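You operate a simulated robot arm through the tools that you are given. There is no shell and no other tool.

The job below is to be done with a simulated robot arm. You get a single attempt, and the scene is never put back.

## Task
Zero the pull tester, pull a tuft out of its brush and set the red slider to the peak.
Fine: press zero once, before you wind; end with the wheel slack, the orange arm open, the brush in its nest. Where these are worked on the way, their far stop is far enough and under half their travel is too little: orange arm.

The check looks at the end state, three seconds after you hand in, the way a careful person would. Anything else that was tipped, shoved, dropped, spilled or broken makes it a failure.

## Robot
A 6-joint arm with a two-finger gripper, fixed in place. Base frame: the origin is on the floor under the middle of its stand, x ahead of it, y to its left, z up; the work surface is at about z = 0.76. Lengths are in m, angles in rad, forces in N, time in s.
It reaches about 1.572 m from its shoulder. Its first joint turns from -2.897 to 2.897 rad. Payload 2.45 kg.
Tool frame: the origin (TCP) lies between the finger pads and is the grasp point; the fingertips stand 0.02 m ahead of it; z points along the fingers, y is the line along which they close. The gripper opens to 0.14 m; its body begins 0.168 m behind the TCP.
Orientation is told as [roll, pitch, yaw] about the base's x, y, z axes, in that order, counted from this pose: with the fingers straight down and closing along the base's y, the tool's x points along the base's -x, its y along +y and its z along -z.

## Interface
- The arm moves only by the tool servo_tool. Its argument "targets" is a list that holds one entry, the list of rows, each a list of 7 numbers: the shift along the tool's x, y, z in m, then the turn, a rotation vector about the tool's x, y, z in rad, then the finger opening in m, from 0 to 0.14. In form: [[[x, y, z, ax, ay, az, claw], ...]]. A call has 1 to 20 rows; each row shifts and turns the commanded pose from where the row before left it, along the tool's axes as they then stand. A row lasts 0.2 s, in which the tool goes at most 0.05 m and 0.15 rad; a call with a longer step from one row to the next is refused whole, and so is a gripper value outside its range. Where a pose cannot be reached the arm comes as near as it can. A force on the tool above 50 N (or 10 N above the force at the start of the call, whichever is more), or a blocked arm, ends the call early, and 0.2 s more pass. The fingers move at their own pace (about 0.045 m/s each) and stop on an object; they squeeze with about 42 N. The grip force told is the motor's: it shows also when the fingers shut on nothing. Time passes only in rows, and 0.2 s behind the last, so rows that do not move let the fingers close. The reply holds the time, the measured pose of the TCP, the force on the tool along the base axes, the opening and the grip force, in the units named above and with some noise, with the torque about the TCP (base axes, N m) and any sound that the robot's microphone picked up, and new pictures: "show" is both (left out), scene, wrist or none.
- Cameras (640 x 400 px; columns grow to the right, rows downward): "scene" is fixed at [0.2192, 0.6498, 1.3609]; the picture's right is [0.83, -0.56, 0.00], its down [-0.42, -0.62, -0.67] and it looks along [0.38, 0.55, -0.75] (base axes); focal length 214 px, centre (320, 200). "wrist" rides on the gripper at [0.078, 0.011, -0.209] in the tool frame; the picture's right is [-0.14, 0.99, 0.00], its down [-0.92, -0.13, -0.37] and it looks along [-0.36, -0.05, 0.93] (tool axes); focal length 280 px, centre (320, 200). There is no depth. A picture from a camera that has moved, and an enlarged one, comes with that camera's place and axes in the base frame and with its lens.
- zoom(camera, box): a new picture of the part [left, top, right, bottom] of that camera's present view, enlarged. No time passes.
- finish_job(): hands the job in; it is judged then, once.

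Places have to be worked out from the pictures, the camera data and where the tool is seen. Open the gripper and draw the arm clear of the work before you hand the job in, unless the task says otherwise.

The tools are called by a JSON object that holds its "fn" and its "kwargs". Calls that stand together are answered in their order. servo_tool: Moves the arm, as the interface text tells. Its arguments: {"type":"object","properties":{"targets":{"type":"array","items":{"type":"array","items":{"type":"array","items":{"type":"number"}}}},"show":{"type":"string","enum":["both","scene","wrist","none"]}},"required":["targets"]} The other tools are called the same way: zoom (camera, box) takes an enlarged picture of a part of a camera's view; finish_job () hands the job in.

At the start:

```text
time: 0.0
ee_pos: [0.5827, 0.4544, 1.0871]
ee_rot: [0.001, 0.0, -0.001]
force: [0.0, 0.6, -0.8]
moment: [0.02, 0.0, 0.01]
gripper_width: 0.1403
finger_force: 0.1
```

scene: 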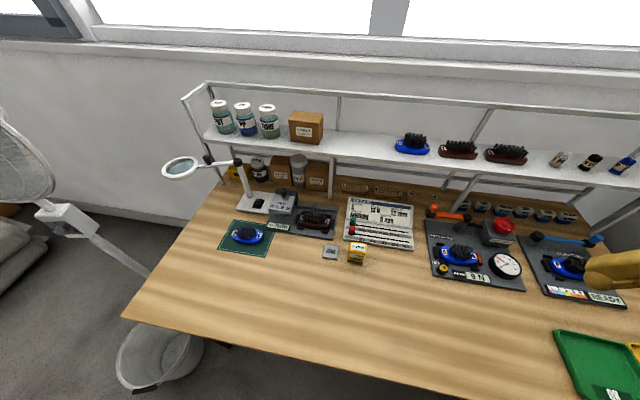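
wrist: 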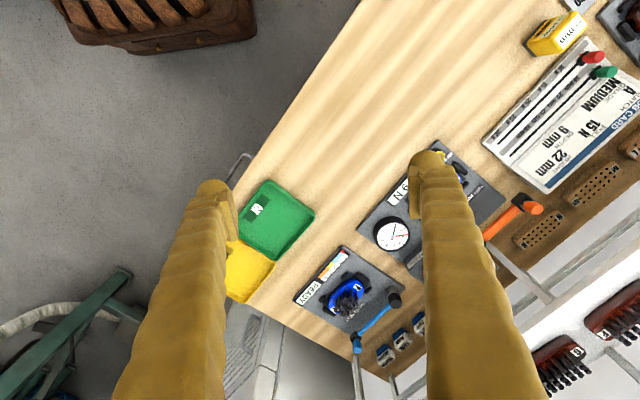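

I start by looking closely at the workbench through both cameras before moving anything.

{"fn": "zoom", "kwargs": {"camera": "scene", "box": [400, 190, 540, 300]}}

{"fn": "zoom", "kwargs": {"camera": "scene", "box": [330, 180, 430, 270]}}

{"fn": "zoom", "kwargs": {"camera": "scene", "box": [510, 200, 640, 320]}}

{"fn": "zoom", "kwargs": {"camera": "wrist", "box": [330, 130, 540, 270]}}

```text
3.64 times, centred on (470, 245) of scene
camera zoom: at [0.2192, 0.6498, 1.3609], right [0.83, -0.56, 0.0], down [-0.42, -0.62, -0.67], along [0.38, 0.55, -0.75], focal length 780 px, centre (-226, 36)
```

zoom: 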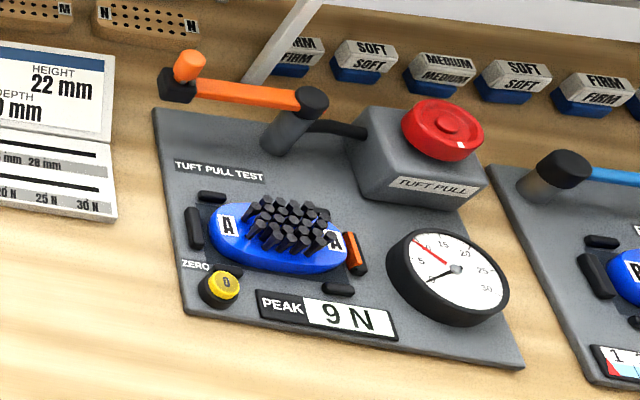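

```text
4.44 times, centred on (380, 225) of scene
camera zoom: at [0.2192, 0.6498, 1.3609], right [0.83, -0.56, 0.0], down [-0.42, -0.62, -0.67], along [0.38, 0.55, -0.75], focal length 953 px, centre (53, 89)
```

zoom: 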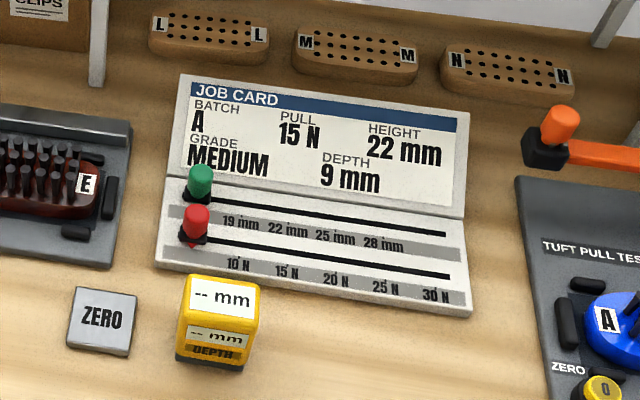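

```text
3.33 times, centred on (575, 260) of scene
camera zoom: at [0.2192, 0.6498, 1.3609], right [0.83, -0.56, 0.0], down [-0.42, -0.62, -0.67], along [0.38, 0.55, -0.75], focal length 715 px, centre (-530, 0)
```

zoom: 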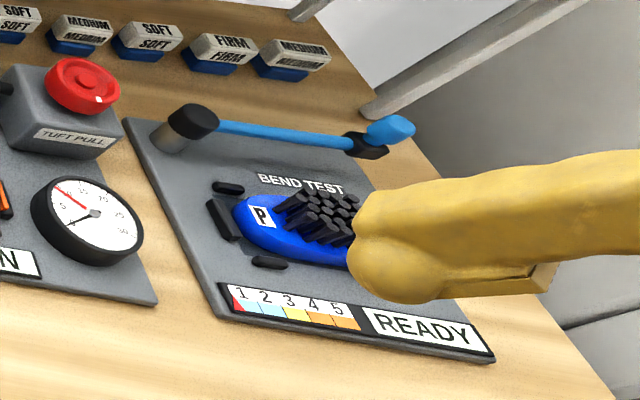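

```text
2.86 times, centred on (435, 200) of wrist
camera zoom: at [0.5055, 0.4653, 1.2969], right [0.14, 0.99, 0.0], down [0.92, -0.13, 0.37], along [0.36, -0.05, -0.93], focal length 801 px, centre (-9, 200)
```

zoom: 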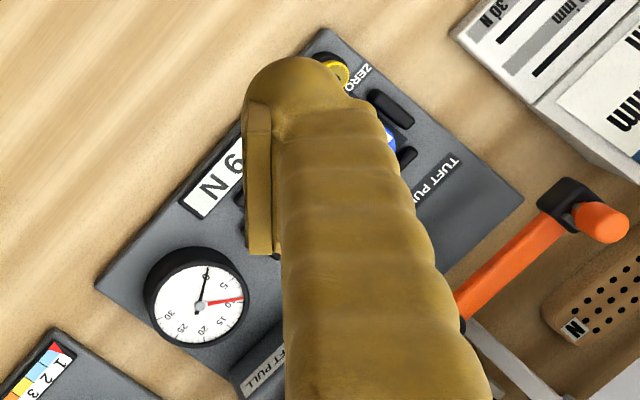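

The tester sits on a plate turned about 45° to the base, roughly from (0.62, 0.67) to (0.79, 0.51) at the front edge. I look at the shelf above it, to know what clearance I have, and at the card scale.

{"fn": "zoom", "kwargs": {"camera": "scene", "box": [380, 90, 640, 250]}}

{"fn": "zoom", "kwargs": {"camera": "scene", "box": [340, 205, 420, 255]}}

{"fn": "zoom", "kwargs": {"camera": "scene", "box": [425, 195, 520, 255]}}

```text
2.46 times, centred on (510, 170) of scene
camera zoom: at [0.2192, 0.6498, 1.3609], right [0.83, -0.56, 0.0], down [-0.42, -0.62, -0.67], along [0.38, 0.55, -0.75], focal length 528 px, centre (-148, 274)
```

zoom: 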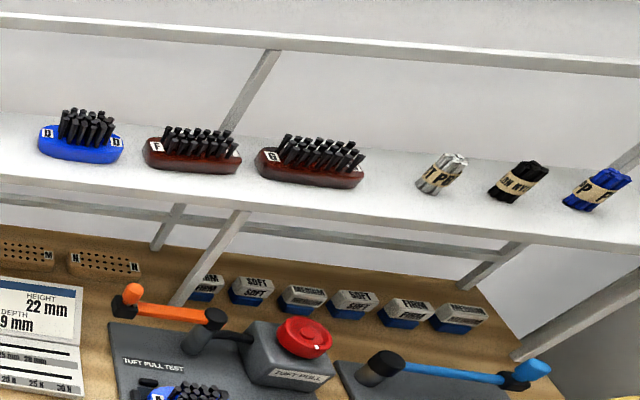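

```text
8.00 times, centred on (380, 230) of scene
camera zoom: at [0.2192, 0.6498, 1.3609], right [0.83, -0.56, 0.0], down [-0.42, -0.62, -0.67], along [0.38, 0.55, -0.75], focal length 1716 px, centre (-160, -40)
```

zoom: 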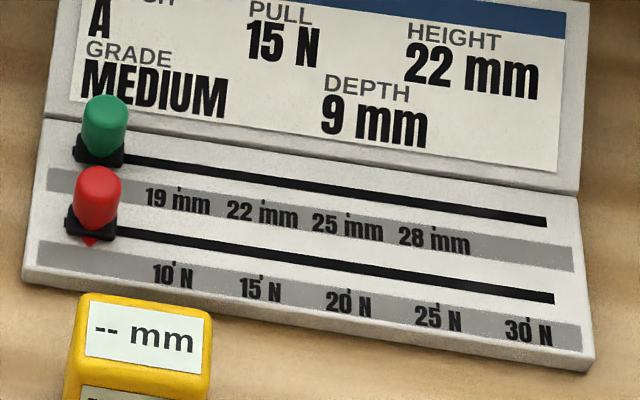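

```text
6.67 times, centred on (472, 225) of scene
camera zoom: at [0.2192, 0.6498, 1.3609], right [0.83, -0.56, 0.0], down [-0.42, -0.62, -0.67], along [0.38, 0.55, -0.75], focal length 1430 px, centre (-697, 33)
```

zoom: 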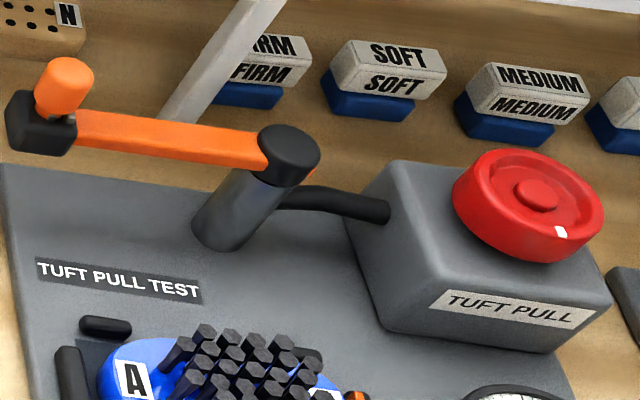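

The shelf's front edge is about 0.1 m behind the red wheel and at z ≈ 0.95, so vertical fingers should clear it. I turn the tool 45° so that it lines up with the bench and back off a little for a view from the front with the wrist camera.

{"fn": "servo_tool", "kwargs": {"targets": [[[0, 0, 0, 0, 0, -0.131, 0.14], [0, 0, 0, 0, 0, -0.131, 0.14], [0, 0, 0, 0, 0, -0.131, 0.14], [0, 0, 0, 0, 0, -0.131, 0.14], [0, 0, 0, 0, 0, -0.131, 0.14], [0, 0, 0, 0, 0, -0.13, 0.14], [0.04, 0, 0, 0, 0, 0, 0.14], [0.04, 0, 0, 0, 0, 0, 0.14], [0, 0, 0, 0, 0, 0, 0.14]]], "show": "both"}}

```text
time: 2.0
ee_pos: [0.5255, 0.3965, 1.0858]
ee_rot: [-0.001, 0.0, 0.785]
force: [-0.1, 0.6, -0.3]
moment: [-0.01, 0.03, 0.0]
gripper_width: 0.1398
finger_force: 0.0
camera wrist: at [0.4637, 0.3475, 1.2962], right [-0.6, 0.8, 0.0], down [0.74, 0.56, 0.37], along [0.29, 0.22, -0.93], focal length 280 px, centre (320, 200)
```

scene: 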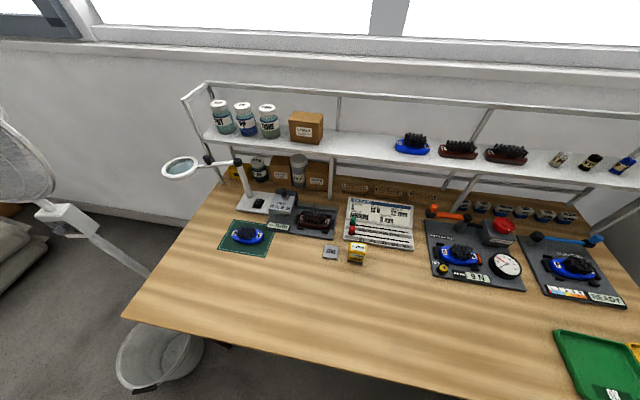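
wrist: 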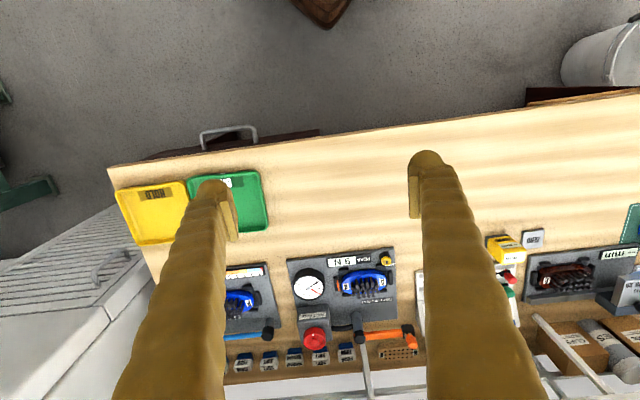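

The tester is visible between the fingers. I zoom into it from this angle.

{"fn": "zoom", "kwargs": {"camera": "wrist", "box": [270, 235, 440, 375]}}

{"fn": "zoom", "kwargs": {"camera": "wrist", "box": [330, 245, 410, 305]}}

{"fn": "zoom", "kwargs": {"camera": "scene", "box": [425, 235, 525, 295]}}

```text
2.86 times, centred on (355, 305) of wrist
camera zoom: at [0.4637, 0.3475, 1.2962], right [-0.6, 0.8, 0.0], down [0.74, 0.56, 0.37], along [0.29, 0.22, -0.93], focal length 801 px, centre (220, -100)
```

zoom: 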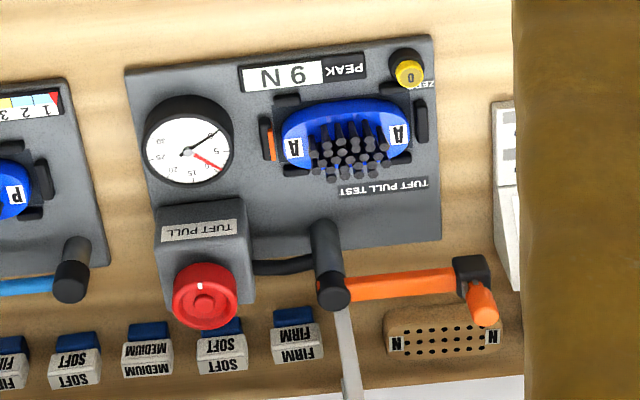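

```text
6.67 times, centred on (370, 275) of wrist
camera zoom: at [0.4637, 0.3475, 1.2962], right [-0.6, 0.8, 0.0], down [0.74, 0.56, 0.37], along [0.29, 0.22, -0.93], focal length 1869 px, centre (-13, -300)
```

zoom: 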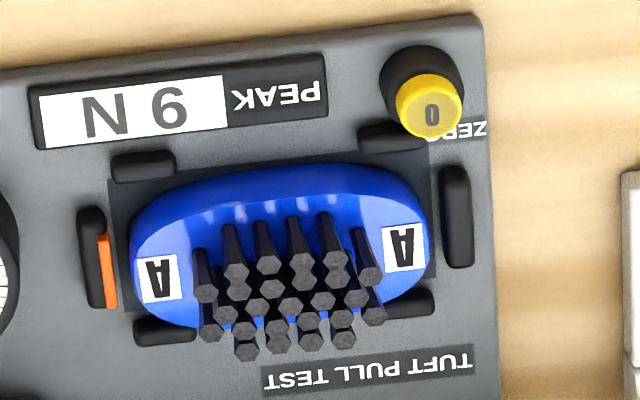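

```text
6.40 times, centred on (475, 265) of scene
camera zoom: at [0.2192, 0.6498, 1.3609], right [0.83, -0.56, 0.0], down [-0.42, -0.62, -0.67], along [0.38, 0.55, -0.75], focal length 1373 px, centre (-672, -216)
```

zoom: 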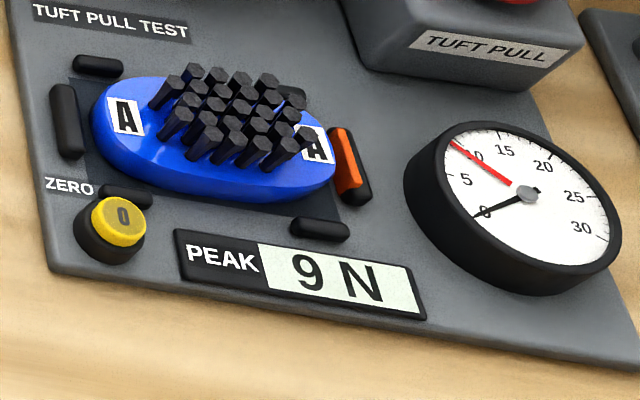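

Triangulating both views: zero button top ≈ (0.652, 0.669, 0.787), orange handle ≈ (0.744, 0.802, 0.835–0.865), arm pivot ≈ (0.816, 0.723), wheel ≈ (0.88, 0.646, 0.84). I close the fingers and go above the zero button, staying well clear.

{"fn": "servo_tool", "kwargs": {"targets": [[[-0.0404, 0.0147, 0, 0, 0, 0, 0.0], [-0.0404, 0.0147, 0, 0, 0, 0, 0.0], [-0.0404, 0.0147, 0, 0, 0, 0, 0.0], [-0.0404, 0.0147, 0, 0, 0, 0, 0.0], [-0.0404, 0.0147, 0, 0, 0, 0, 0.0], [-0.0404, 0.0147, 0, 0, 0, 0, 0.0], [-0.0404, 0.0147, 0, 0, 0, 0, 0.0], [0, 0, 0.04, 0, 0, 0, 0.0], [0, 0, 0.04, 0, 0, 0, 0.0], [0, 0, 0.04, 0, 0, 0, 0.0], [0, 0, 0.04, 0, 0, 0, 0.0], [0, 0, 0.03, 0, 0, 0, 0.0], [0, 0, 0, 0, 0, 0, 0.0], [0, 0, 0, 0, 0, 0, 0.0]]], "show": "both"}}

```text
time: 5.0
ee_pos: [0.6536, 0.6722, 0.898]
ee_rot: [0.001, 0.001, 0.787]
force: [-0.5, -0.4, 0.6]
moment: [0.01, -0.01, 0.02]
gripper_width: 0.0002
finger_force: 29.3
camera wrist: at [0.5922, 0.6228, 1.1072], right [-0.6, 0.8, 0.0], down [0.74, 0.56, 0.37], along [0.29, 0.22, -0.93], focal length 280 px, centre (320, 200)
```

scene: 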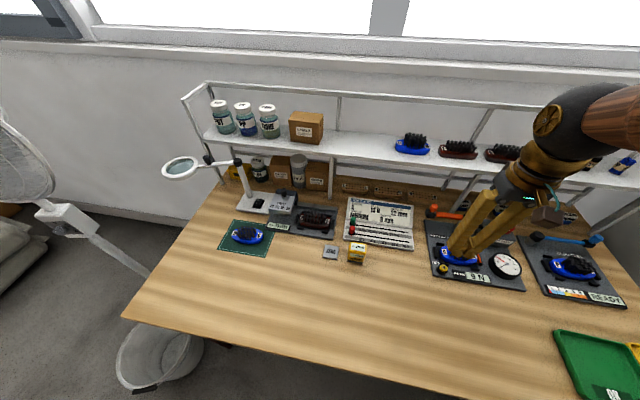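
wrist: 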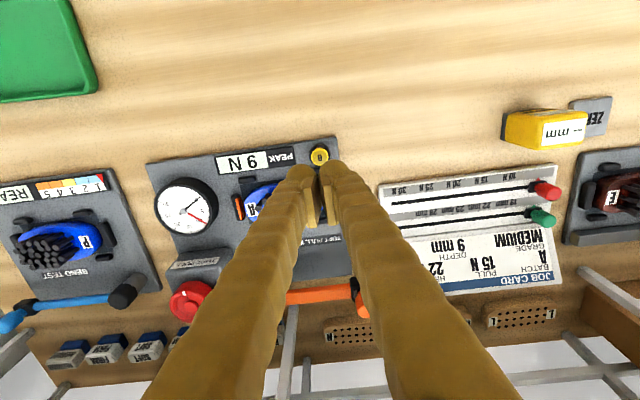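

The fingers are closed above the button; I zoom in from both cameras to check the alignment.

{"fn": "zoom", "kwargs": {"camera": "scene", "box": [420, 220, 520, 290]}}

{"fn": "zoom", "kwargs": {"camera": "wrist", "box": [270, 130, 370, 230]}}

{"fn": "zoom", "kwargs": {"camera": "wrist", "box": [370, 150, 570, 275]}}

```text
5.71 times, centred on (470, 255) of scene
camera zoom: at [0.2192, 0.6498, 1.3609], right [0.83, -0.56, 0.0], down [-0.42, -0.62, -0.67], along [0.38, 0.55, -0.75], focal length 1226 px, centre (-537, -114)
```

zoom: 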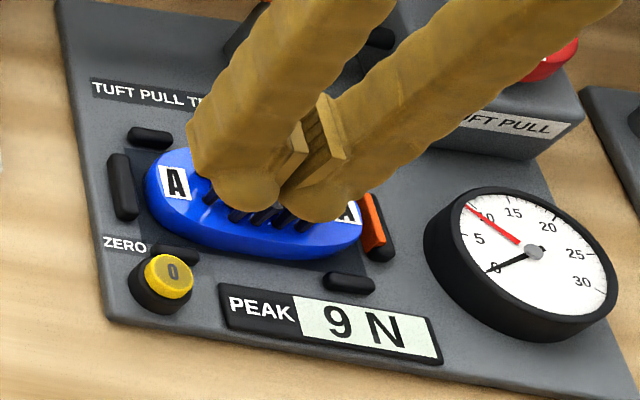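

```text
4.00 times, centred on (320, 180) of wrist
camera zoom: at [0.5922, 0.6228, 1.1072], right [-0.6, 0.8, 0.0], down [0.74, 0.56, 0.37], along [0.29, 0.22, -0.93], focal length 1122 px, centre (320, 280)
```

zoom: 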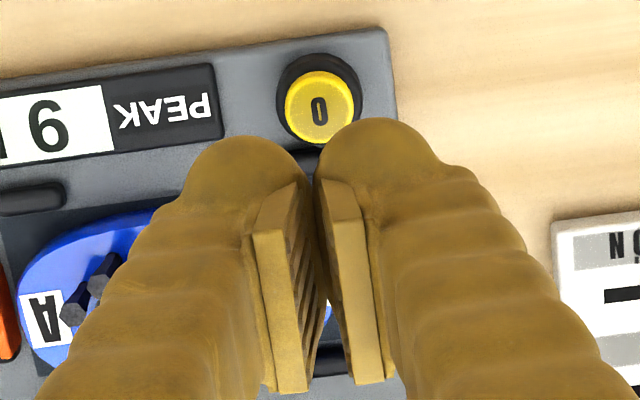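

```text
3.20 times, centred on (470, 212) of wrist
camera zoom: at [0.5922, 0.6228, 1.1072], right [-0.6, 0.8, 0.0], down [0.74, 0.56, 0.37], along [0.29, 0.22, -0.93], focal length 897 px, centre (-160, 160)
```

zoom: 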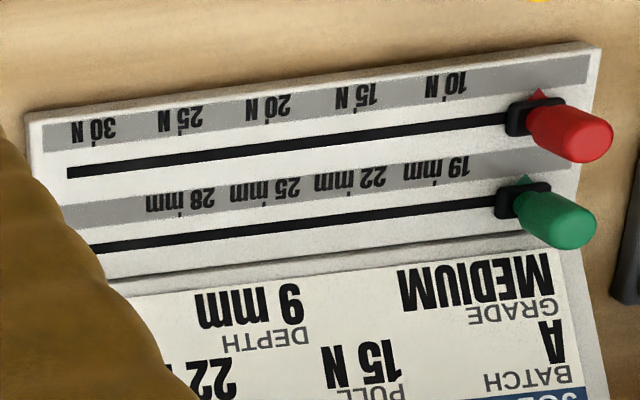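

Each fingertip is a broad rounded bulb, so I'll press with the single finger nearer the brush, keeping the other off the plate's left side and both away from the brush. I shift over and lower to about 1 cm above the button.

{"fn": "servo_tool", "kwargs": {"targets": [[[0.0136, 0.0125, 0, 0, 0, 0, 0.0], [0, 0, 0.04, 0, 0, 0, 0.0], [0, 0, 0.038, 0, 0, 0, 0.0], [0, 0, 0, 0, 0, 0, 0.0]]], "show": "none"}}

{"fn": "zoom", "kwargs": {"camera": "scene", "box": [420, 220, 520, 290]}}

{"fn": "zoom", "kwargs": {"camera": "wrist", "box": [250, 100, 390, 240]}}

```text
time: 6.0
ee_pos: [0.6378, 0.67, 0.8208]
ee_rot: [0.001, 0.0, 0.784]
force: [0.1, 0.0, 0.0]
moment: [-0.01, -0.05, 0.02]
gripper_width: 0.0001
finger_force: 29.5
```

```text
5.71 times, centred on (470, 255) of scene
camera zoom: at [0.2192, 0.6498, 1.3609], right [0.83, -0.56, 0.0], down [-0.42, -0.62, -0.67], along [0.38, 0.55, -0.75], focal length 1226 px, centre (-537, -114)
```

zoom: 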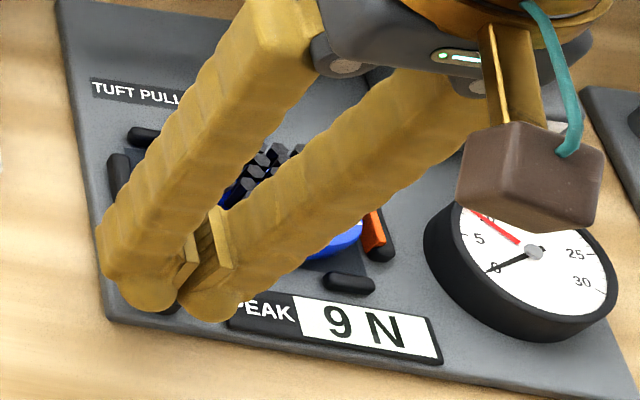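

```text
2.86 times, centred on (320, 170) of wrist
camera zoom: at [0.5748, 0.6215, 1.0299], right [-0.6, 0.8, 0.0], down [0.74, 0.56, 0.37], along [0.29, 0.22, -0.93], focal length 801 px, centre (320, 286)
```

zoom: 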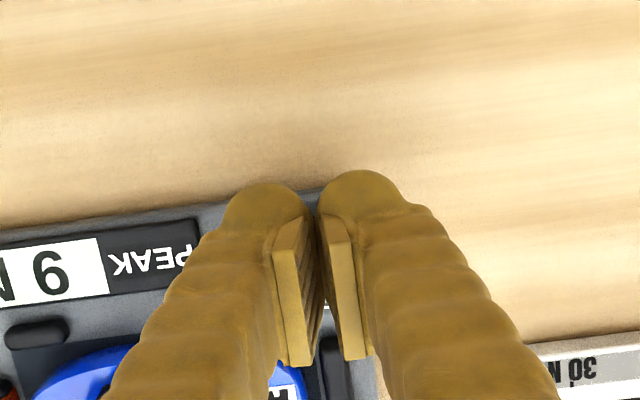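

The near finger's bulb covers the button, about 5 mm off-centre, so I nudge sideways and lower gently in small steps to find contact.

{"fn": "servo_tool", "kwargs": {"targets": [[[0, 0.005, 0, 0, 0, 0, 0.0], [0, 0, 0.005, 0, 0, 0, 0.0], [0, 0, 0.004, 0, 0, 0, 0.0], [0, 0, 0.003, 0, 0, 0, 0.0], [0, 0, 0, 0, 0, 0, 0.0]]], "show": "none"}}

{"fn": "zoom", "kwargs": {"camera": "scene", "box": [420, 220, 520, 290]}}

```text
time: 7.2
ee_pos: [0.633, 0.6732, 0.8073]
ee_rot: [-0.001, 0.001, 0.785]
force: [1.8, 1.4, 1.9]
moment: [0.01, -0.05, 0.03]
gripper_width: 0.0
finger_force: 30.1
```

```text
5.71 times, centred on (470, 255) of scene
camera zoom: at [0.2192, 0.6498, 1.3609], right [0.83, -0.56, 0.0], down [-0.42, -0.62, -0.67], along [0.38, 0.55, -0.75], focal length 1226 px, centre (-537, -114)
```

zoom: 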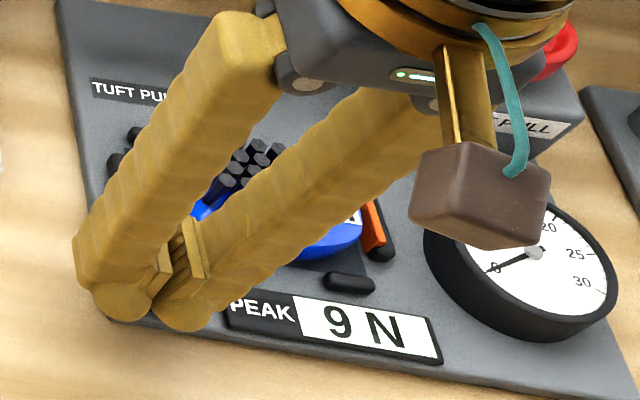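

Only ~2 N so far, tip at z ≈ 0.787. I continue pressing down in small steps.

{"fn": "servo_tool", "kwargs": {"targets": [[[0, 0, 0.003, 0, 0, 0, 0.0], [0, 0, 0.003, 0, 0, 0, 0.0], [0, 0, 0, 0, 0, 0, 0.0]]], "show": "none"}}

{"fn": "zoom", "kwargs": {"camera": "scene", "box": [420, 220, 520, 290]}}

```text
time: 8.0
ee_pos: [0.6326, 0.6733, 0.8034]
ee_rot: [0.0, -0.003, 0.784]
force: [-5.7, -11.3, 35.0]
moment: [-0.31, -0.35, -0.14]
gripper_width: 0.0
finger_force: 29.4
heard: click
```

```text
5.71 times, centred on (470, 255) of scene
camera zoom: at [0.2192, 0.6498, 1.3609], right [0.83, -0.56, 0.0], down [-0.42, -0.62, -0.67], along [0.38, 0.55, -0.75], focal length 1226 px, centre (-537, -114)
```

zoom: 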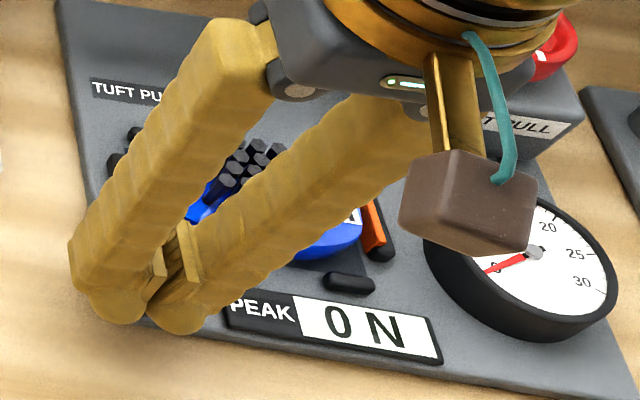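

Click heard, the display went to 0 N and the peak needle is at zero. I lift straight up, then move over the orange handle with the fingers opening.

{"fn": "servo_tool", "kwargs": {"targets": [[[0, 0, -0.04, 0, 0, 0, 0.0], [0, 0, -0.045, 0, 0, 0, 0.0], [0, 0, -0.045, 0, 0, 0, 0.0], [-0.0425, 0.0032, 0, 0, 0, 0, 0.07], [-0.0425, 0.0032, 0, 0, 0, 0, 0.07], [-0.0425, 0.0032, 0, 0, 0, 0, 0.07], [-0.0425, 0.0032, 0, 0, 0, 0, 0.07], [0, 0, 0, 0, 0, 0, 0.07]]], "show": "both"}}

{"fn": "zoom", "kwargs": {"camera": "scene", "box": [410, 180, 530, 290]}}

{"fn": "zoom", "kwargs": {"camera": "wrist", "box": [240, 100, 400, 260]}}

```text
time: 9.8
ee_pos: [0.7423, 0.8038, 0.9293]
ee_rot: [0.0, 0.0, 0.787]
force: [0.6, 0.2, 0.4]
moment: [-0.02, 0.0, 0.0]
gripper_width: 0.0698
finger_force: 0.1
camera wrist: at [0.6801, 0.7564, 1.1392], right [-0.6, 0.8, 0.0], down [0.74, 0.56, 0.37], along [0.29, 0.22, -0.93], focal length 280 px, centre (320, 200)
```

scene: 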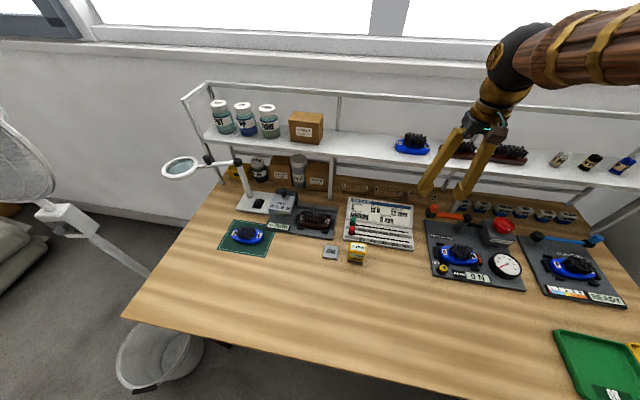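
wrist: 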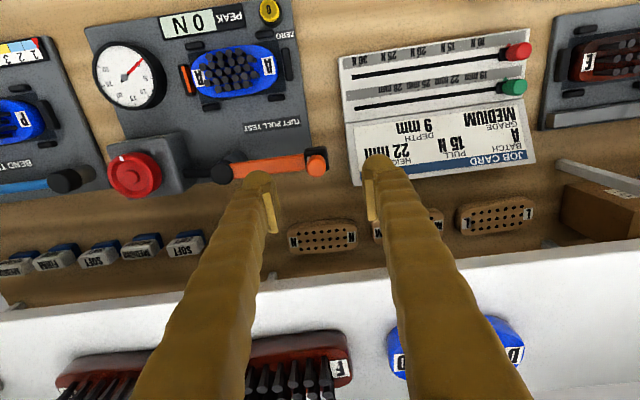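

```text
3.64 times, centred on (470, 235) of scene
camera zoom: at [0.2192, 0.6498, 1.3609], right [0.83, -0.56, 0.0], down [-0.42, -0.62, -0.67], along [0.38, 0.55, -0.75], focal length 780 px, centre (-226, 73)
```

zoom: 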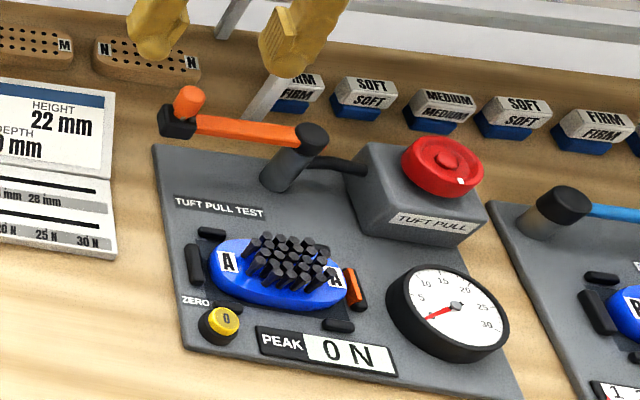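

```text
2.50 times, centred on (320, 180) of wrist
camera zoom: at [0.6801, 0.7564, 1.1392], right [-0.6, 0.8, 0.0], down [0.74, 0.56, 0.37], along [0.29, 0.22, -0.93], focal length 701 px, centre (320, 250)
```

zoom: 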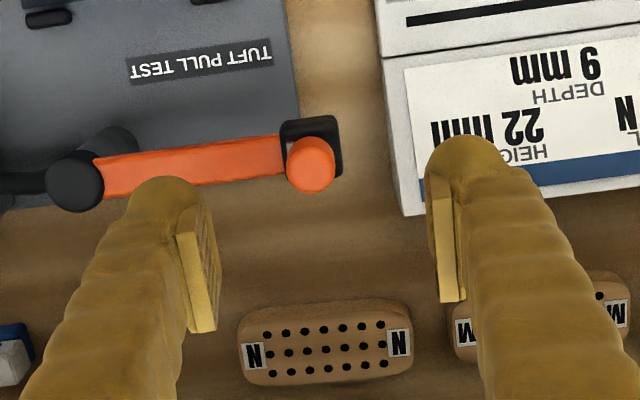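

Now the handle is clearly visible at ≈ (0.738, 0.798), top z ≈ 0.864, arm radius ≈ 0.108 about the pivot (0.815, 0.722). I correct the offset and lower so the pads straddle the handle, tips staying just above its black block.

{"fn": "servo_tool", "kwargs": {"targets": [[[0.0075, -0.001, 0, 0, 0, 0, 0.07], [0, 0, 0.03, 0, 0, 0, 0.07], [0, 0, 0.025, 0, 0, 0, 0.07], [0, 0, 0.012, 0, 0, 0, 0.07], [0, 0, 0, 0, 0, 0, 0.07]]], "show": "none"}}

{"fn": "zoom", "kwargs": {"camera": "scene", "box": [410, 180, 490, 240]}}

{"fn": "zoom", "kwargs": {"camera": "wrist", "box": [240, 100, 400, 260]}}

```text
time: 11.0
ee_pos: [0.7381, 0.7965, 0.8634]
ee_rot: [0.001, 0.001, 0.786]
force: [-0.9, 0.3, -0.5]
moment: [0.02, -0.04, -0.01]
gripper_width: 0.0698
finger_force: 0.0
```

```text
6.67 times, centred on (450, 210) of scene
camera zoom: at [0.2192, 0.6498, 1.3609], right [0.83, -0.56, 0.0], down [-0.42, -0.62, -0.67], along [0.38, 0.55, -0.75], focal length 1430 px, centre (-547, 133)
```

zoom: 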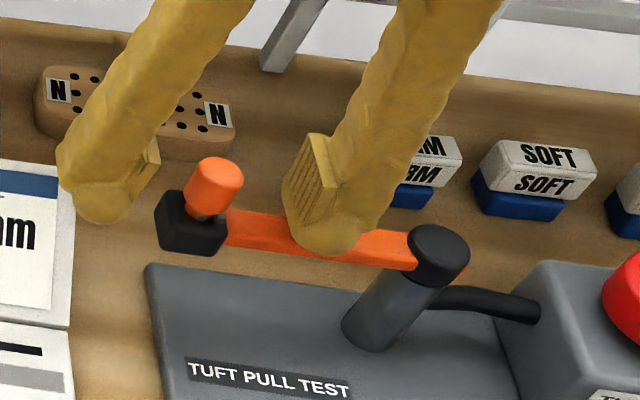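

```text
2.50 times, centred on (320, 180) of wrist
camera zoom: at [0.6751, 0.7495, 1.0732], right [-0.6, 0.8, 0.0], down [0.74, 0.56, 0.37], along [0.29, 0.22, -0.93], focal length 701 px, centre (320, 250)
```

zoom: 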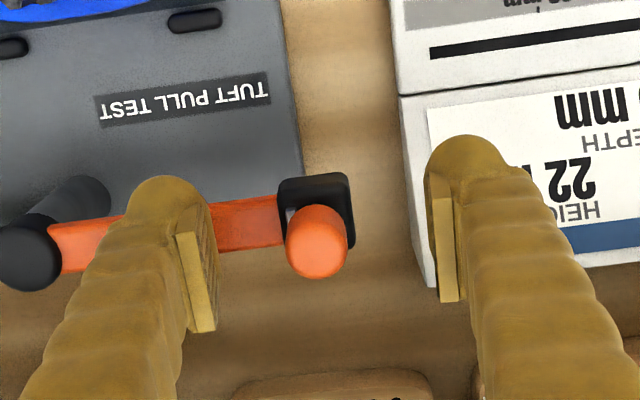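

The handle top sits right at the TCP between the pads. I lower 4 mm more and close on it.

{"fn": "servo_tool", "kwargs": {"targets": [[[0, 0, 0.004, 0, 0, 0, 0.07], [0, 0, 0, 0, 0, 0, 0.01], [0, 0, 0, 0, 0, 0, 0.01], [0, 0, 0, 0, 0, 0, 0.01], [0, 0, 0, 0, 0, 0, 0.01], [0, 0, 0, 0, 0, 0, 0.01]]], "show": "none"}}

{"fn": "zoom", "kwargs": {"camera": "scene", "box": [410, 180, 490, 240]}}

{"fn": "zoom", "kwargs": {"camera": "wrist", "box": [240, 100, 400, 260]}}

```text
time: 12.4
ee_pos: [0.7398, 0.797, 0.8586]
ee_rot: [0.0, 0.0, 0.785]
force: [12.3, -11.8, 0.4]
moment: [-0.13, -0.01, -0.02]
gripper_width: 0.0182
finger_force: 42.7
```

```text
6.67 times, centred on (450, 210) of scene
camera zoom: at [0.2192, 0.6498, 1.3609], right [0.83, -0.56, 0.0], down [-0.42, -0.62, -0.67], along [0.38, 0.55, -0.75], focal length 1430 px, centre (-547, 133)
```

zoom: 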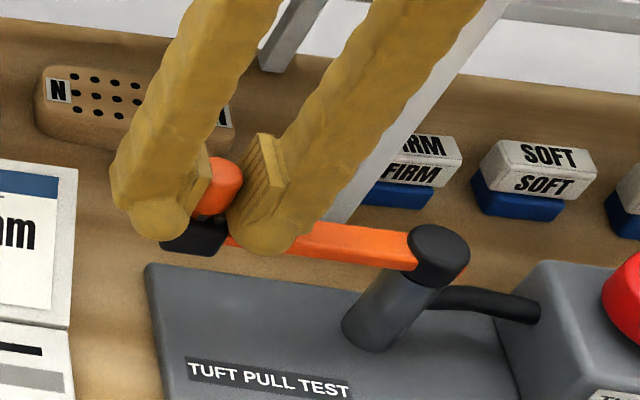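

```text
2.50 times, centred on (320, 180) of wrist
camera zoom: at [0.676, 0.7486, 1.0694], right [-0.6, 0.8, 0.0], down [0.74, 0.56, 0.37], along [0.29, 0.22, -0.93], focal length 701 px, centre (320, 250)
```

zoom: 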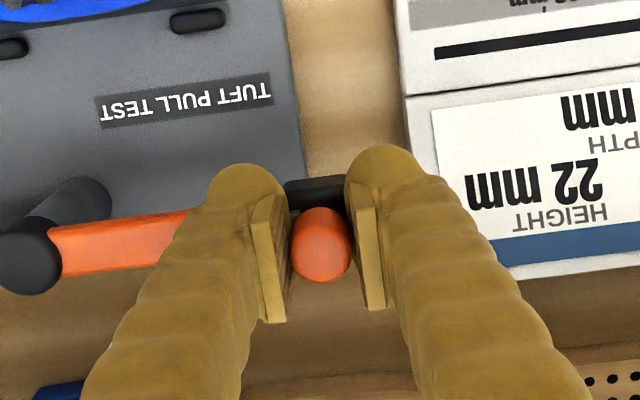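

Gripped at 18 mm, with a slight side load along the arm showing the handle is ~2 mm nearer the pivot than commanded. I correct that and start swinging the handle on an arc of radius 0.106 toward the brush.

{"fn": "servo_tool", "kwargs": {"targets": [[[0, -0.002, 0, 0, 0, 0, 0.01], [0.01058, -0.00053, 0, 0, 0, 0, 0.01], [0.01048, -0.00158, 0, 0, 0, 0, 0.01], [0.01026, -0.00263, 0, 0, 0, 0, 0.01], [0.00995, -0.00363, 0, 0, 0, 0, 0.01], [0, 0, 0, 0, 0, 0, 0.01]]], "show": "scene"}}

{"fn": "zoom", "kwargs": {"camera": "scene", "box": [410, 180, 530, 290]}}

```text
time: 13.8
ee_pos: [0.7145, 0.7628, 0.8616]
ee_rot: [0.002, 0.001, 0.787]
force: [-33.1, 16.7, 31.9]
moment: [0.27, 0.26, 0.27]
gripper_width: 0.0184
finger_force: 43.7
```

scene: 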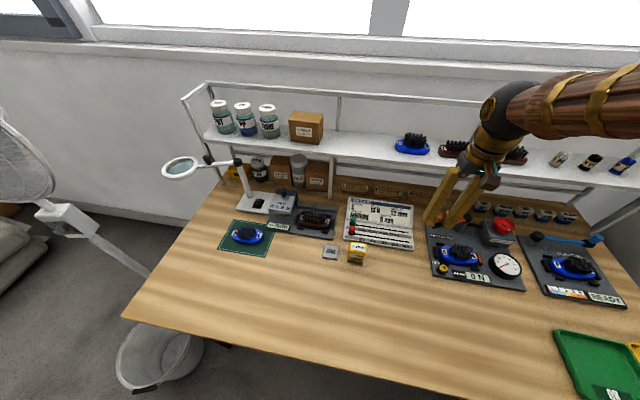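

```text
3.64 times, centred on (470, 235) of scene
camera zoom: at [0.2192, 0.6498, 1.3609], right [0.83, -0.56, 0.0], down [-0.42, -0.62, -0.67], along [0.38, 0.55, -0.75], focal length 780 px, centre (-226, 73)
```

zoom: 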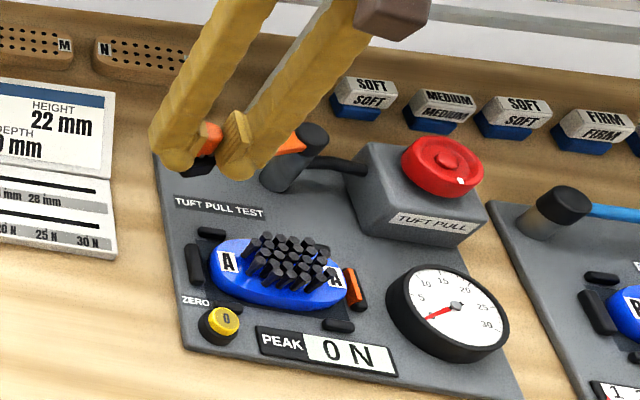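

The arm is swinging, but there is a 37 N outward radial load and 32 N upward push, so the real arc is a bit larger and something pushes the tool up. I look closely before going on.

{"fn": "zoom", "kwargs": {"camera": "scene", "box": [425, 190, 475, 225]}}

{"fn": "zoom", "kwargs": {"camera": "wrist", "box": [240, 100, 400, 260]}}

```text
11.43 times, centred on (450, 208) of scene
camera zoom: at [0.2192, 0.6498, 1.3609], right [0.83, -0.56, 0.0], down [-0.42, -0.62, -0.67], along [0.38, 0.55, -0.75], focal length 2451 px, centre (-1166, 114)
```

zoom: 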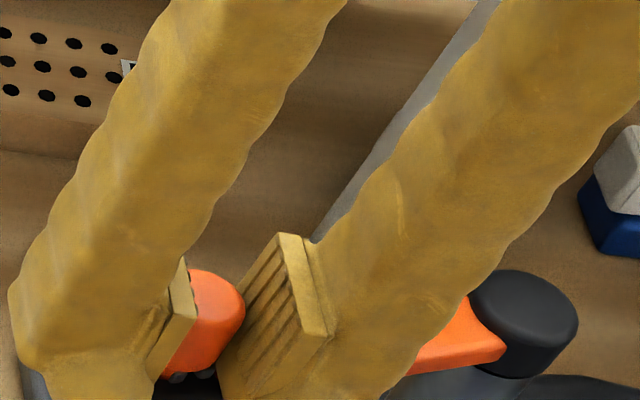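

```text
2.50 times, centred on (320, 180) of wrist
camera zoom: at [0.6524, 0.7141, 1.0713], right [-0.6, 0.8, 0.0], down [0.74, 0.56, 0.37], along [0.29, 0.22, -0.93], focal length 701 px, centre (320, 250)
```

zoom: 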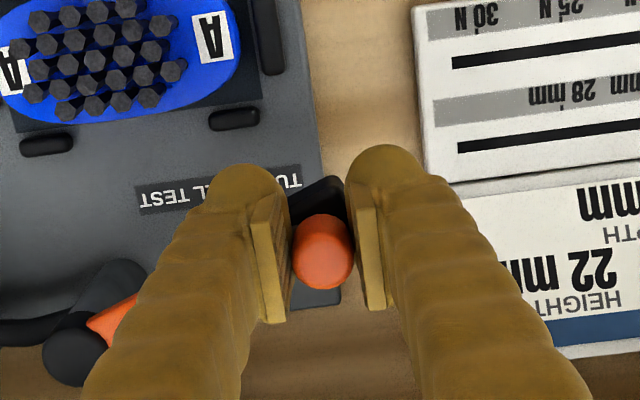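

The block corner is very close under the fingertips, which likely wedges as it turns relative to them. I'll let go slightly, raise 5 mm, recentre and regrip higher on the handle.

{"fn": "servo_tool", "kwargs": {"targets": [[[0, 0, 0, 0, 0, 0, 0.035], [0, 0, 0, 0, 0, 0, 0.035], [0, 0, -0.004, 0, 0, 0, 0.035], [0, 0, 0, 0, 0, 0, 0.035]]], "show": "none"}}

{"fn": "zoom", "kwargs": {"camera": "wrist", "box": [240, 100, 400, 260]}}

{"fn": "zoom", "kwargs": {"camera": "scene", "box": [425, 195, 475, 230]}}

```text
time: 14.8
ee_pos: [0.7168, 0.762, 0.8634]
ee_rot: [0.001, -0.001, 0.784]
force: [0.5, -0.1, 0.4]
moment: [0.01, 0.04, 0.03]
gripper_width: 0.035
finger_force: 0.1
```

```text
2.50 times, centred on (320, 180) of wrist
camera zoom: at [0.6539, 0.7132, 1.0735], right [-0.6, 0.8, 0.0], down [0.74, 0.56, 0.37], along [0.29, 0.22, -0.93], focal length 701 px, centre (320, 250)
```

zoom: 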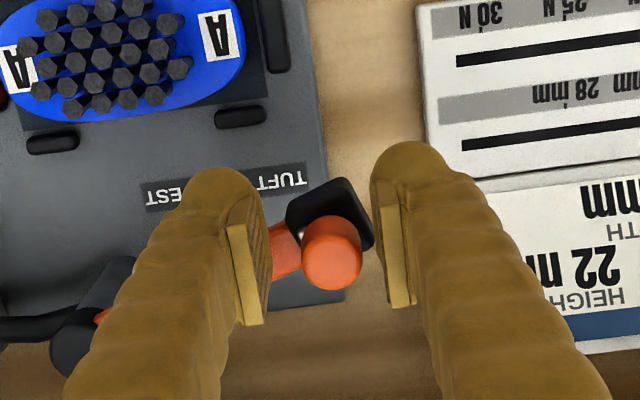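

```text
11.43 times, centred on (450, 212) of scene
camera zoom: at [0.2192, 0.6498, 1.3609], right [0.83, -0.56, 0.0], down [-0.42, -0.62, -0.67], along [0.38, 0.55, -0.75], focal length 2451 px, centre (-1166, 57)
```

zoom: 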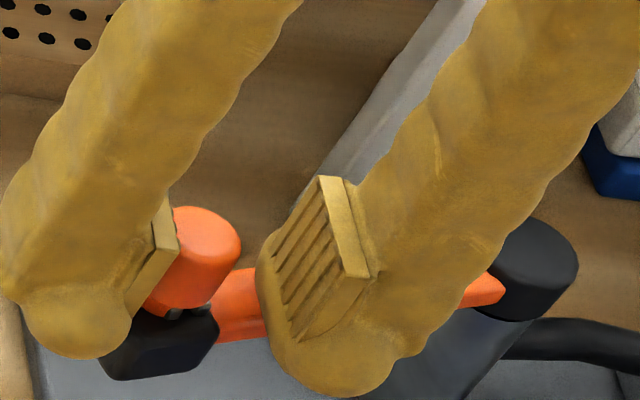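

Clear of contact now (force ≈ 0) and the arm stays where it was left. The handle sits ~3.5 mm toward the tool's +y, so I recentre, regrip, and continue the swing while turning the tool along with the arm.

{"fn": "servo_tool", "kwargs": {"targets": [[[0, 0.0035, 0, 0, 0, 0, 0.035], [0, 0, 0, 0, 0, 0, 0.01], [0, 0, 0, 0, 0, 0, 0.01], [0, 0, 0, 0, 0, 0, 0.01], [0.01003, -0.00401, 0, 0, 0, -0.1, 0.01], [0.01003, -0.00401, 0, 0, 0, -0.1, 0.01], [0.01003, -0.00401, 0, 0, 0, -0.1, 0.01], [0, 0, 0, 0, 0, 0, 0.01]]], "show": "none"}}

{"fn": "zoom", "kwargs": {"camera": "scene", "box": [410, 190, 510, 290]}}

```text
time: 16.7
ee_pos: [0.7061, 0.7297, 0.8641]
ee_rot: [-0.001, -0.001, 1.084]
force: [4.0, -0.9, -5.7]
moment: [0.22, -0.21, -0.02]
gripper_width: 0.0186
finger_force: 43.8
stopped in row 8: the force on the tool passed its limit at 51 N (the readings are from after the stop); the commanded pose is now the measured one
```

```text
4.00 times, centred on (460, 240) of scene
camera zoom: at [0.2192, 0.6498, 1.3609], right [0.83, -0.56, 0.0], down [-0.42, -0.62, -0.67], along [0.38, 0.55, -0.75], focal length 858 px, centre (-240, 40)
```

zoom: 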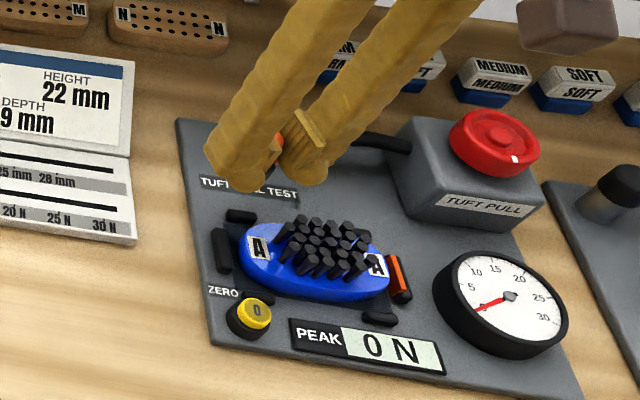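

The call stopped at 51 N near the end, though the load is small now. I check the wrist view to see how the handle and the arm sit.

{"fn": "zoom", "kwargs": {"camera": "wrist", "box": [220, 80, 420, 260]}}

{"fn": "zoom", "kwargs": {"camera": "scene", "box": [430, 195, 490, 240]}}

```text
2.22 times, centred on (320, 170) of wrist
camera zoom: at [0.6606, 0.6659, 1.0739], right [-0.81, 0.58, 0.0], down [0.54, 0.76, 0.37], along [0.22, 0.3, -0.93], focal length 623 px, centre (320, 267)
```

zoom: 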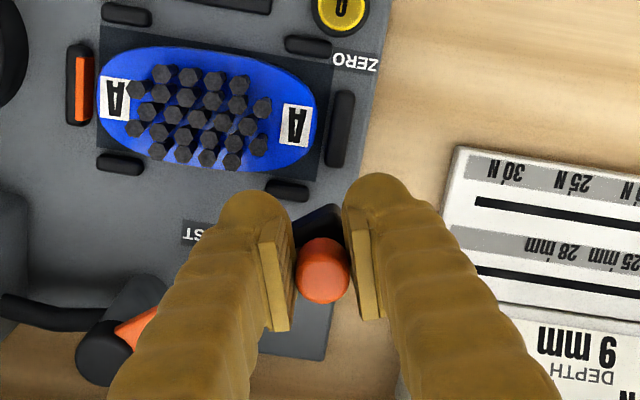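

```text
8.89 times, centred on (460, 218) of scene
camera zoom: at [0.2192, 0.6498, 1.3609], right [0.83, -0.56, 0.0], down [-0.42, -0.62, -0.67], along [0.38, 0.55, -0.75], focal length 1906 px, centre (-924, 44)
```

zoom: 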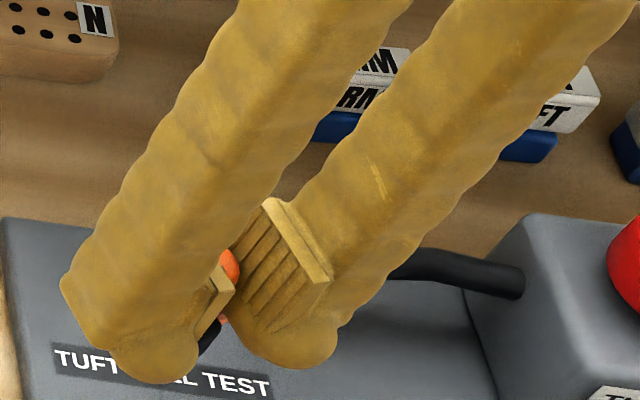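

Pivot is now well fixed at (0.815, 0.722) with handle radius 0.109; the controller is stiff, so a tight grip on a slightly wrong arc builds load. I'll loosen to a cage around the handle, turn back to the 45° yaw, and push the handle along with the rear pad instead.

{"fn": "servo_tool", "kwargs": {"targets": [[[0, 0, 0, 0, 0, 0, 0.034], [0, 0, 0, 0, 0, 0, 0.034], [0, 0, 0, 0, 0, 0.1, 0.034], [0, 0, 0, 0, 0, 0.1, 0.034], [0, 0, 0, 0, 0, 0.1, 0.034], [0.00785, -0.00754, 0, 0, 0, 0, 0.034], [0.00705, -0.00831, 0, 0, 0, 0, 0.034], [0.0062, -0.00896, 0, 0, 0, 0, 0.034], [0.00526, -0.00955, 0, 0, 0, 0, 0.034], [0, 0, 0, 0, 0, 0, 0.034]]], "show": "none"}}

{"fn": "zoom", "kwargs": {"camera": "wrist", "box": [220, 80, 420, 260]}}

{"fn": "zoom", "kwargs": {"camera": "scene", "box": [410, 190, 510, 290]}}

```text
time: 18.9
ee_pos: [0.7122, 0.6883, 0.8644]
ee_rot: [-0.002, -0.002, 0.787]
force: [0.8, 0.1, -0.9]
moment: [0.01, 0.02, 0.03]
gripper_width: 0.0339
finger_force: 0.0
```

```text
2.22 times, centred on (320, 170) of wrist
camera zoom: at [0.6502, 0.6396, 1.0738], right [-0.6, 0.8, 0.0], down [0.74, 0.56, 0.37], along [0.3, 0.22, -0.93], focal length 623 px, centre (320, 267)
```

zoom: 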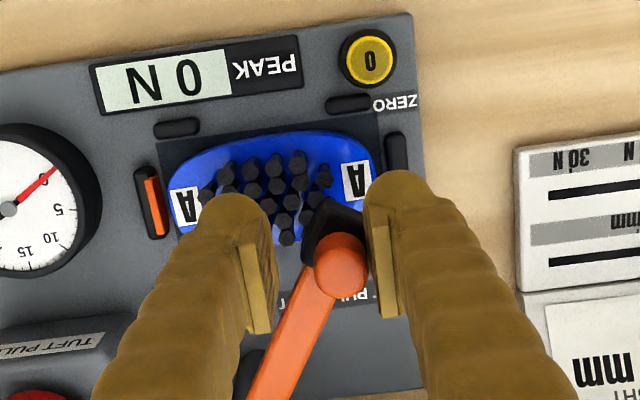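

```text
4.00 times, centred on (460, 240) of scene
camera zoom: at [0.2192, 0.6498, 1.3609], right [0.83, -0.56, 0.0], down [-0.42, -0.62, -0.67], along [0.38, 0.55, -0.75], focal length 858 px, centre (-240, 40)
```

zoom: 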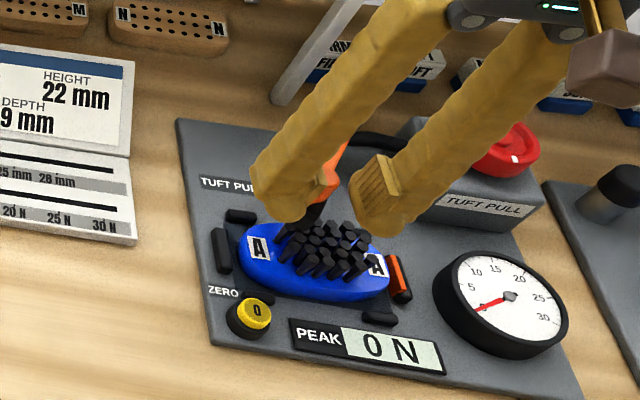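

That works: no load, and the arm follows the rear pad. I continue along the arc toward the far stop.

{"fn": "servo_tool", "kwargs": {"targets": [[[0.00429, -0.01001, 0, 0, 0, 0, 0.034], [0.00328, -0.0104, 0, 0, 0, 0, 0.034], [0.00221, -0.01066, 0, 0, 0, 0, 0.034], [0, 0, 0, 0, 0, 0, 0.034]]], "show": "none"}}

{"fn": "zoom", "kwargs": {"camera": "wrist", "box": [220, 80, 420, 260]}}

{"fn": "zoom", "kwargs": {"camera": "scene", "box": [410, 190, 510, 290]}}

```text
time: 19.9
ee_pos: [0.7265, 0.6592, 0.8647]
ee_rot: [-0.002, -0.001, 0.785]
force: [-1.5, 2.7, -1.1]
moment: [0.0, 0.01, -0.01]
gripper_width: 0.0357
finger_force: 1.5
```

```text
2.22 times, centred on (320, 170) of wrist
camera zoom: at [0.6644, 0.6108, 1.0737], right [-0.6, 0.8, 0.0], down [0.74, 0.56, 0.37], along [0.3, 0.22, -0.93], focal length 623 px, centre (320, 267)
```

zoom: 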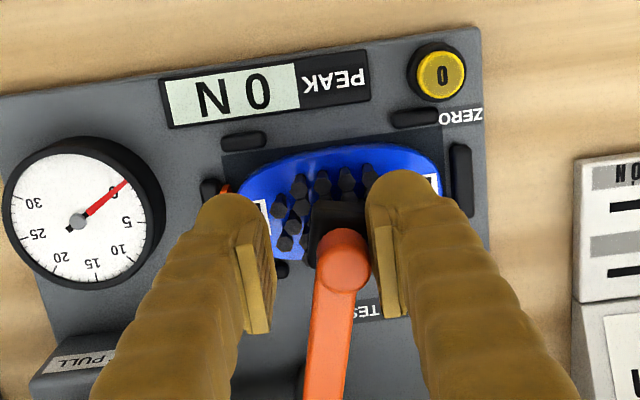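

```text
4.00 times, centred on (460, 240) of scene
camera zoom: at [0.2192, 0.6498, 1.3609], right [0.83, -0.56, 0.0], down [-0.42, -0.62, -0.67], along [0.38, 0.55, -0.75], focal length 858 px, centre (-240, 40)
```

zoom: 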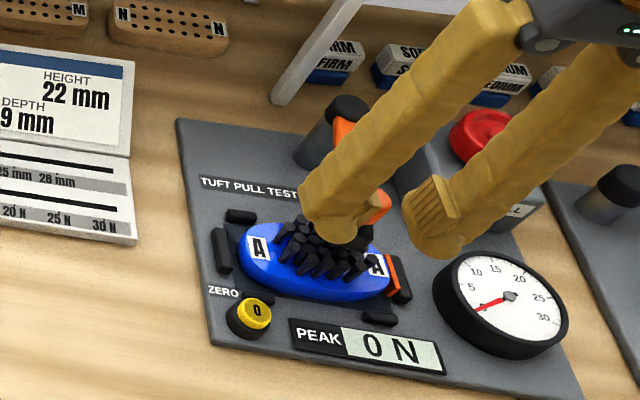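

The arm now lies over the tufts. There's a light ~3 N resistance; I keep pushing in smaller steps to find the stop.

{"fn": "servo_tool", "kwargs": {"targets": [[[0.0006, -0.0055, 0, 0, 0, 0, 0.034], [0.0004, -0.0055, 0, 0, 0, 0, 0.034], [0, 0, 0, 0, 0, 0, 0.034]]], "show": "none"}}

{"fn": "zoom", "kwargs": {"camera": "wrist", "box": [220, 80, 420, 260]}}

```text
time: 20.7
ee_pos: [0.7335, 0.6506, 0.8638]
ee_rot: [-0.001, -0.001, 0.785]
force: [-13.1, 30.4, -3.8]
moment: [0.25, 0.03, -0.19]
gripper_width: 0.0551
finger_force: 15.9
```

```text
2.22 times, centred on (320, 170) of wrist
camera zoom: at [0.6713, 0.6023, 1.074], right [-0.6, 0.8, 0.0], down [0.74, 0.56, 0.37], along [0.3, 0.22, -0.93], focal length 623 px, centre (320, 267)
```

zoom: 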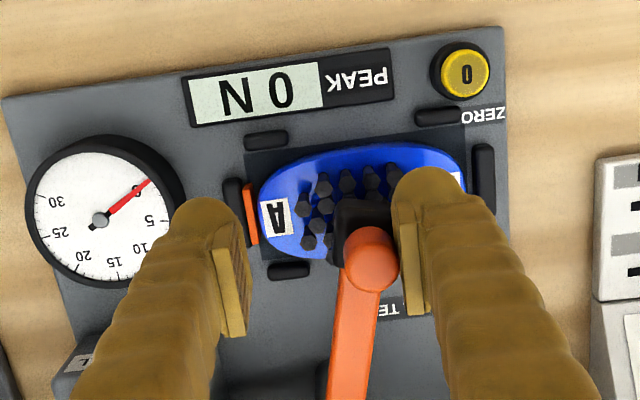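

The pad is being pushed back (33 N) and the handle didn't move any further: the arm is at its far stop, ~77° from open, right over the tufts. I centre the open fingers on the handle and lift clear.

{"fn": "servo_tool", "kwargs": {"targets": [[[0, 0.009, 0, 0, 0, 0, 0.06], [0, 0.009, 0, 0, 0, 0, 0.06], [0, 0, -0.02, 0, 0, 0, 0.06], [0, 0, -0.04, 0, 0, 0, 0.06], [0, 0, -0.04, 0, 0, 0, 0.06], [0.0, 0, -0.03, 0, 0, 0, 0.1], [0, 0, 0, 0, 0, 0, 0.1]]], "show": "none"}}

{"fn": "zoom", "kwargs": {"camera": "scene", "box": [420, 195, 520, 275]}}

{"fn": "zoom", "kwargs": {"camera": "wrist", "box": [170, 60, 430, 260]}}

```text
time: 22.3
ee_pos: [0.7207, 0.6665, 0.9969]
ee_rot: [-0.001, -0.003, 0.787]
force: [-0.2, 0.3, 0.1]
moment: [-0.02, -0.03, -0.01]
gripper_width: 0.1001
finger_force: 0.2
```

```text
5.00 times, centred on (470, 235) of scene
camera zoom: at [0.2192, 0.6498, 1.3609], right [0.83, -0.56, 0.0], down [-0.42, -0.62, -0.67], along [0.38, 0.55, -0.75], focal length 1072 px, centre (-430, 25)
```

zoom: 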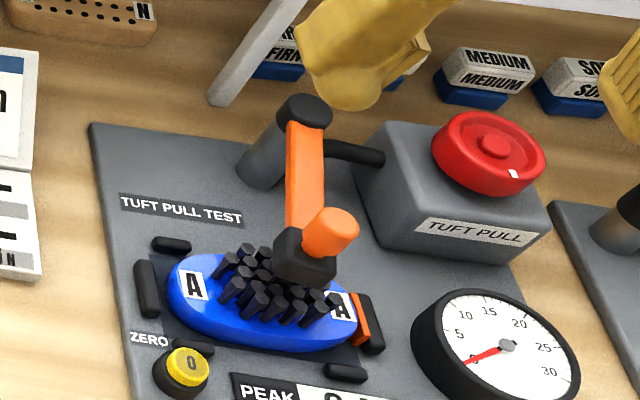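

```text
2.00 times, centred on (300, 160) of wrist
camera zoom: at [0.6582, 0.6167, 1.2063], right [-0.6, 0.8, 0.0], down [0.74, 0.56, 0.37], along [0.3, 0.22, -0.93], focal length 561 px, centre (360, 280)
```

zoom: 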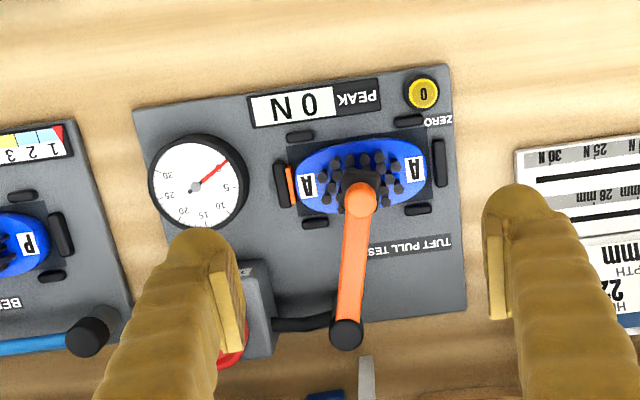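

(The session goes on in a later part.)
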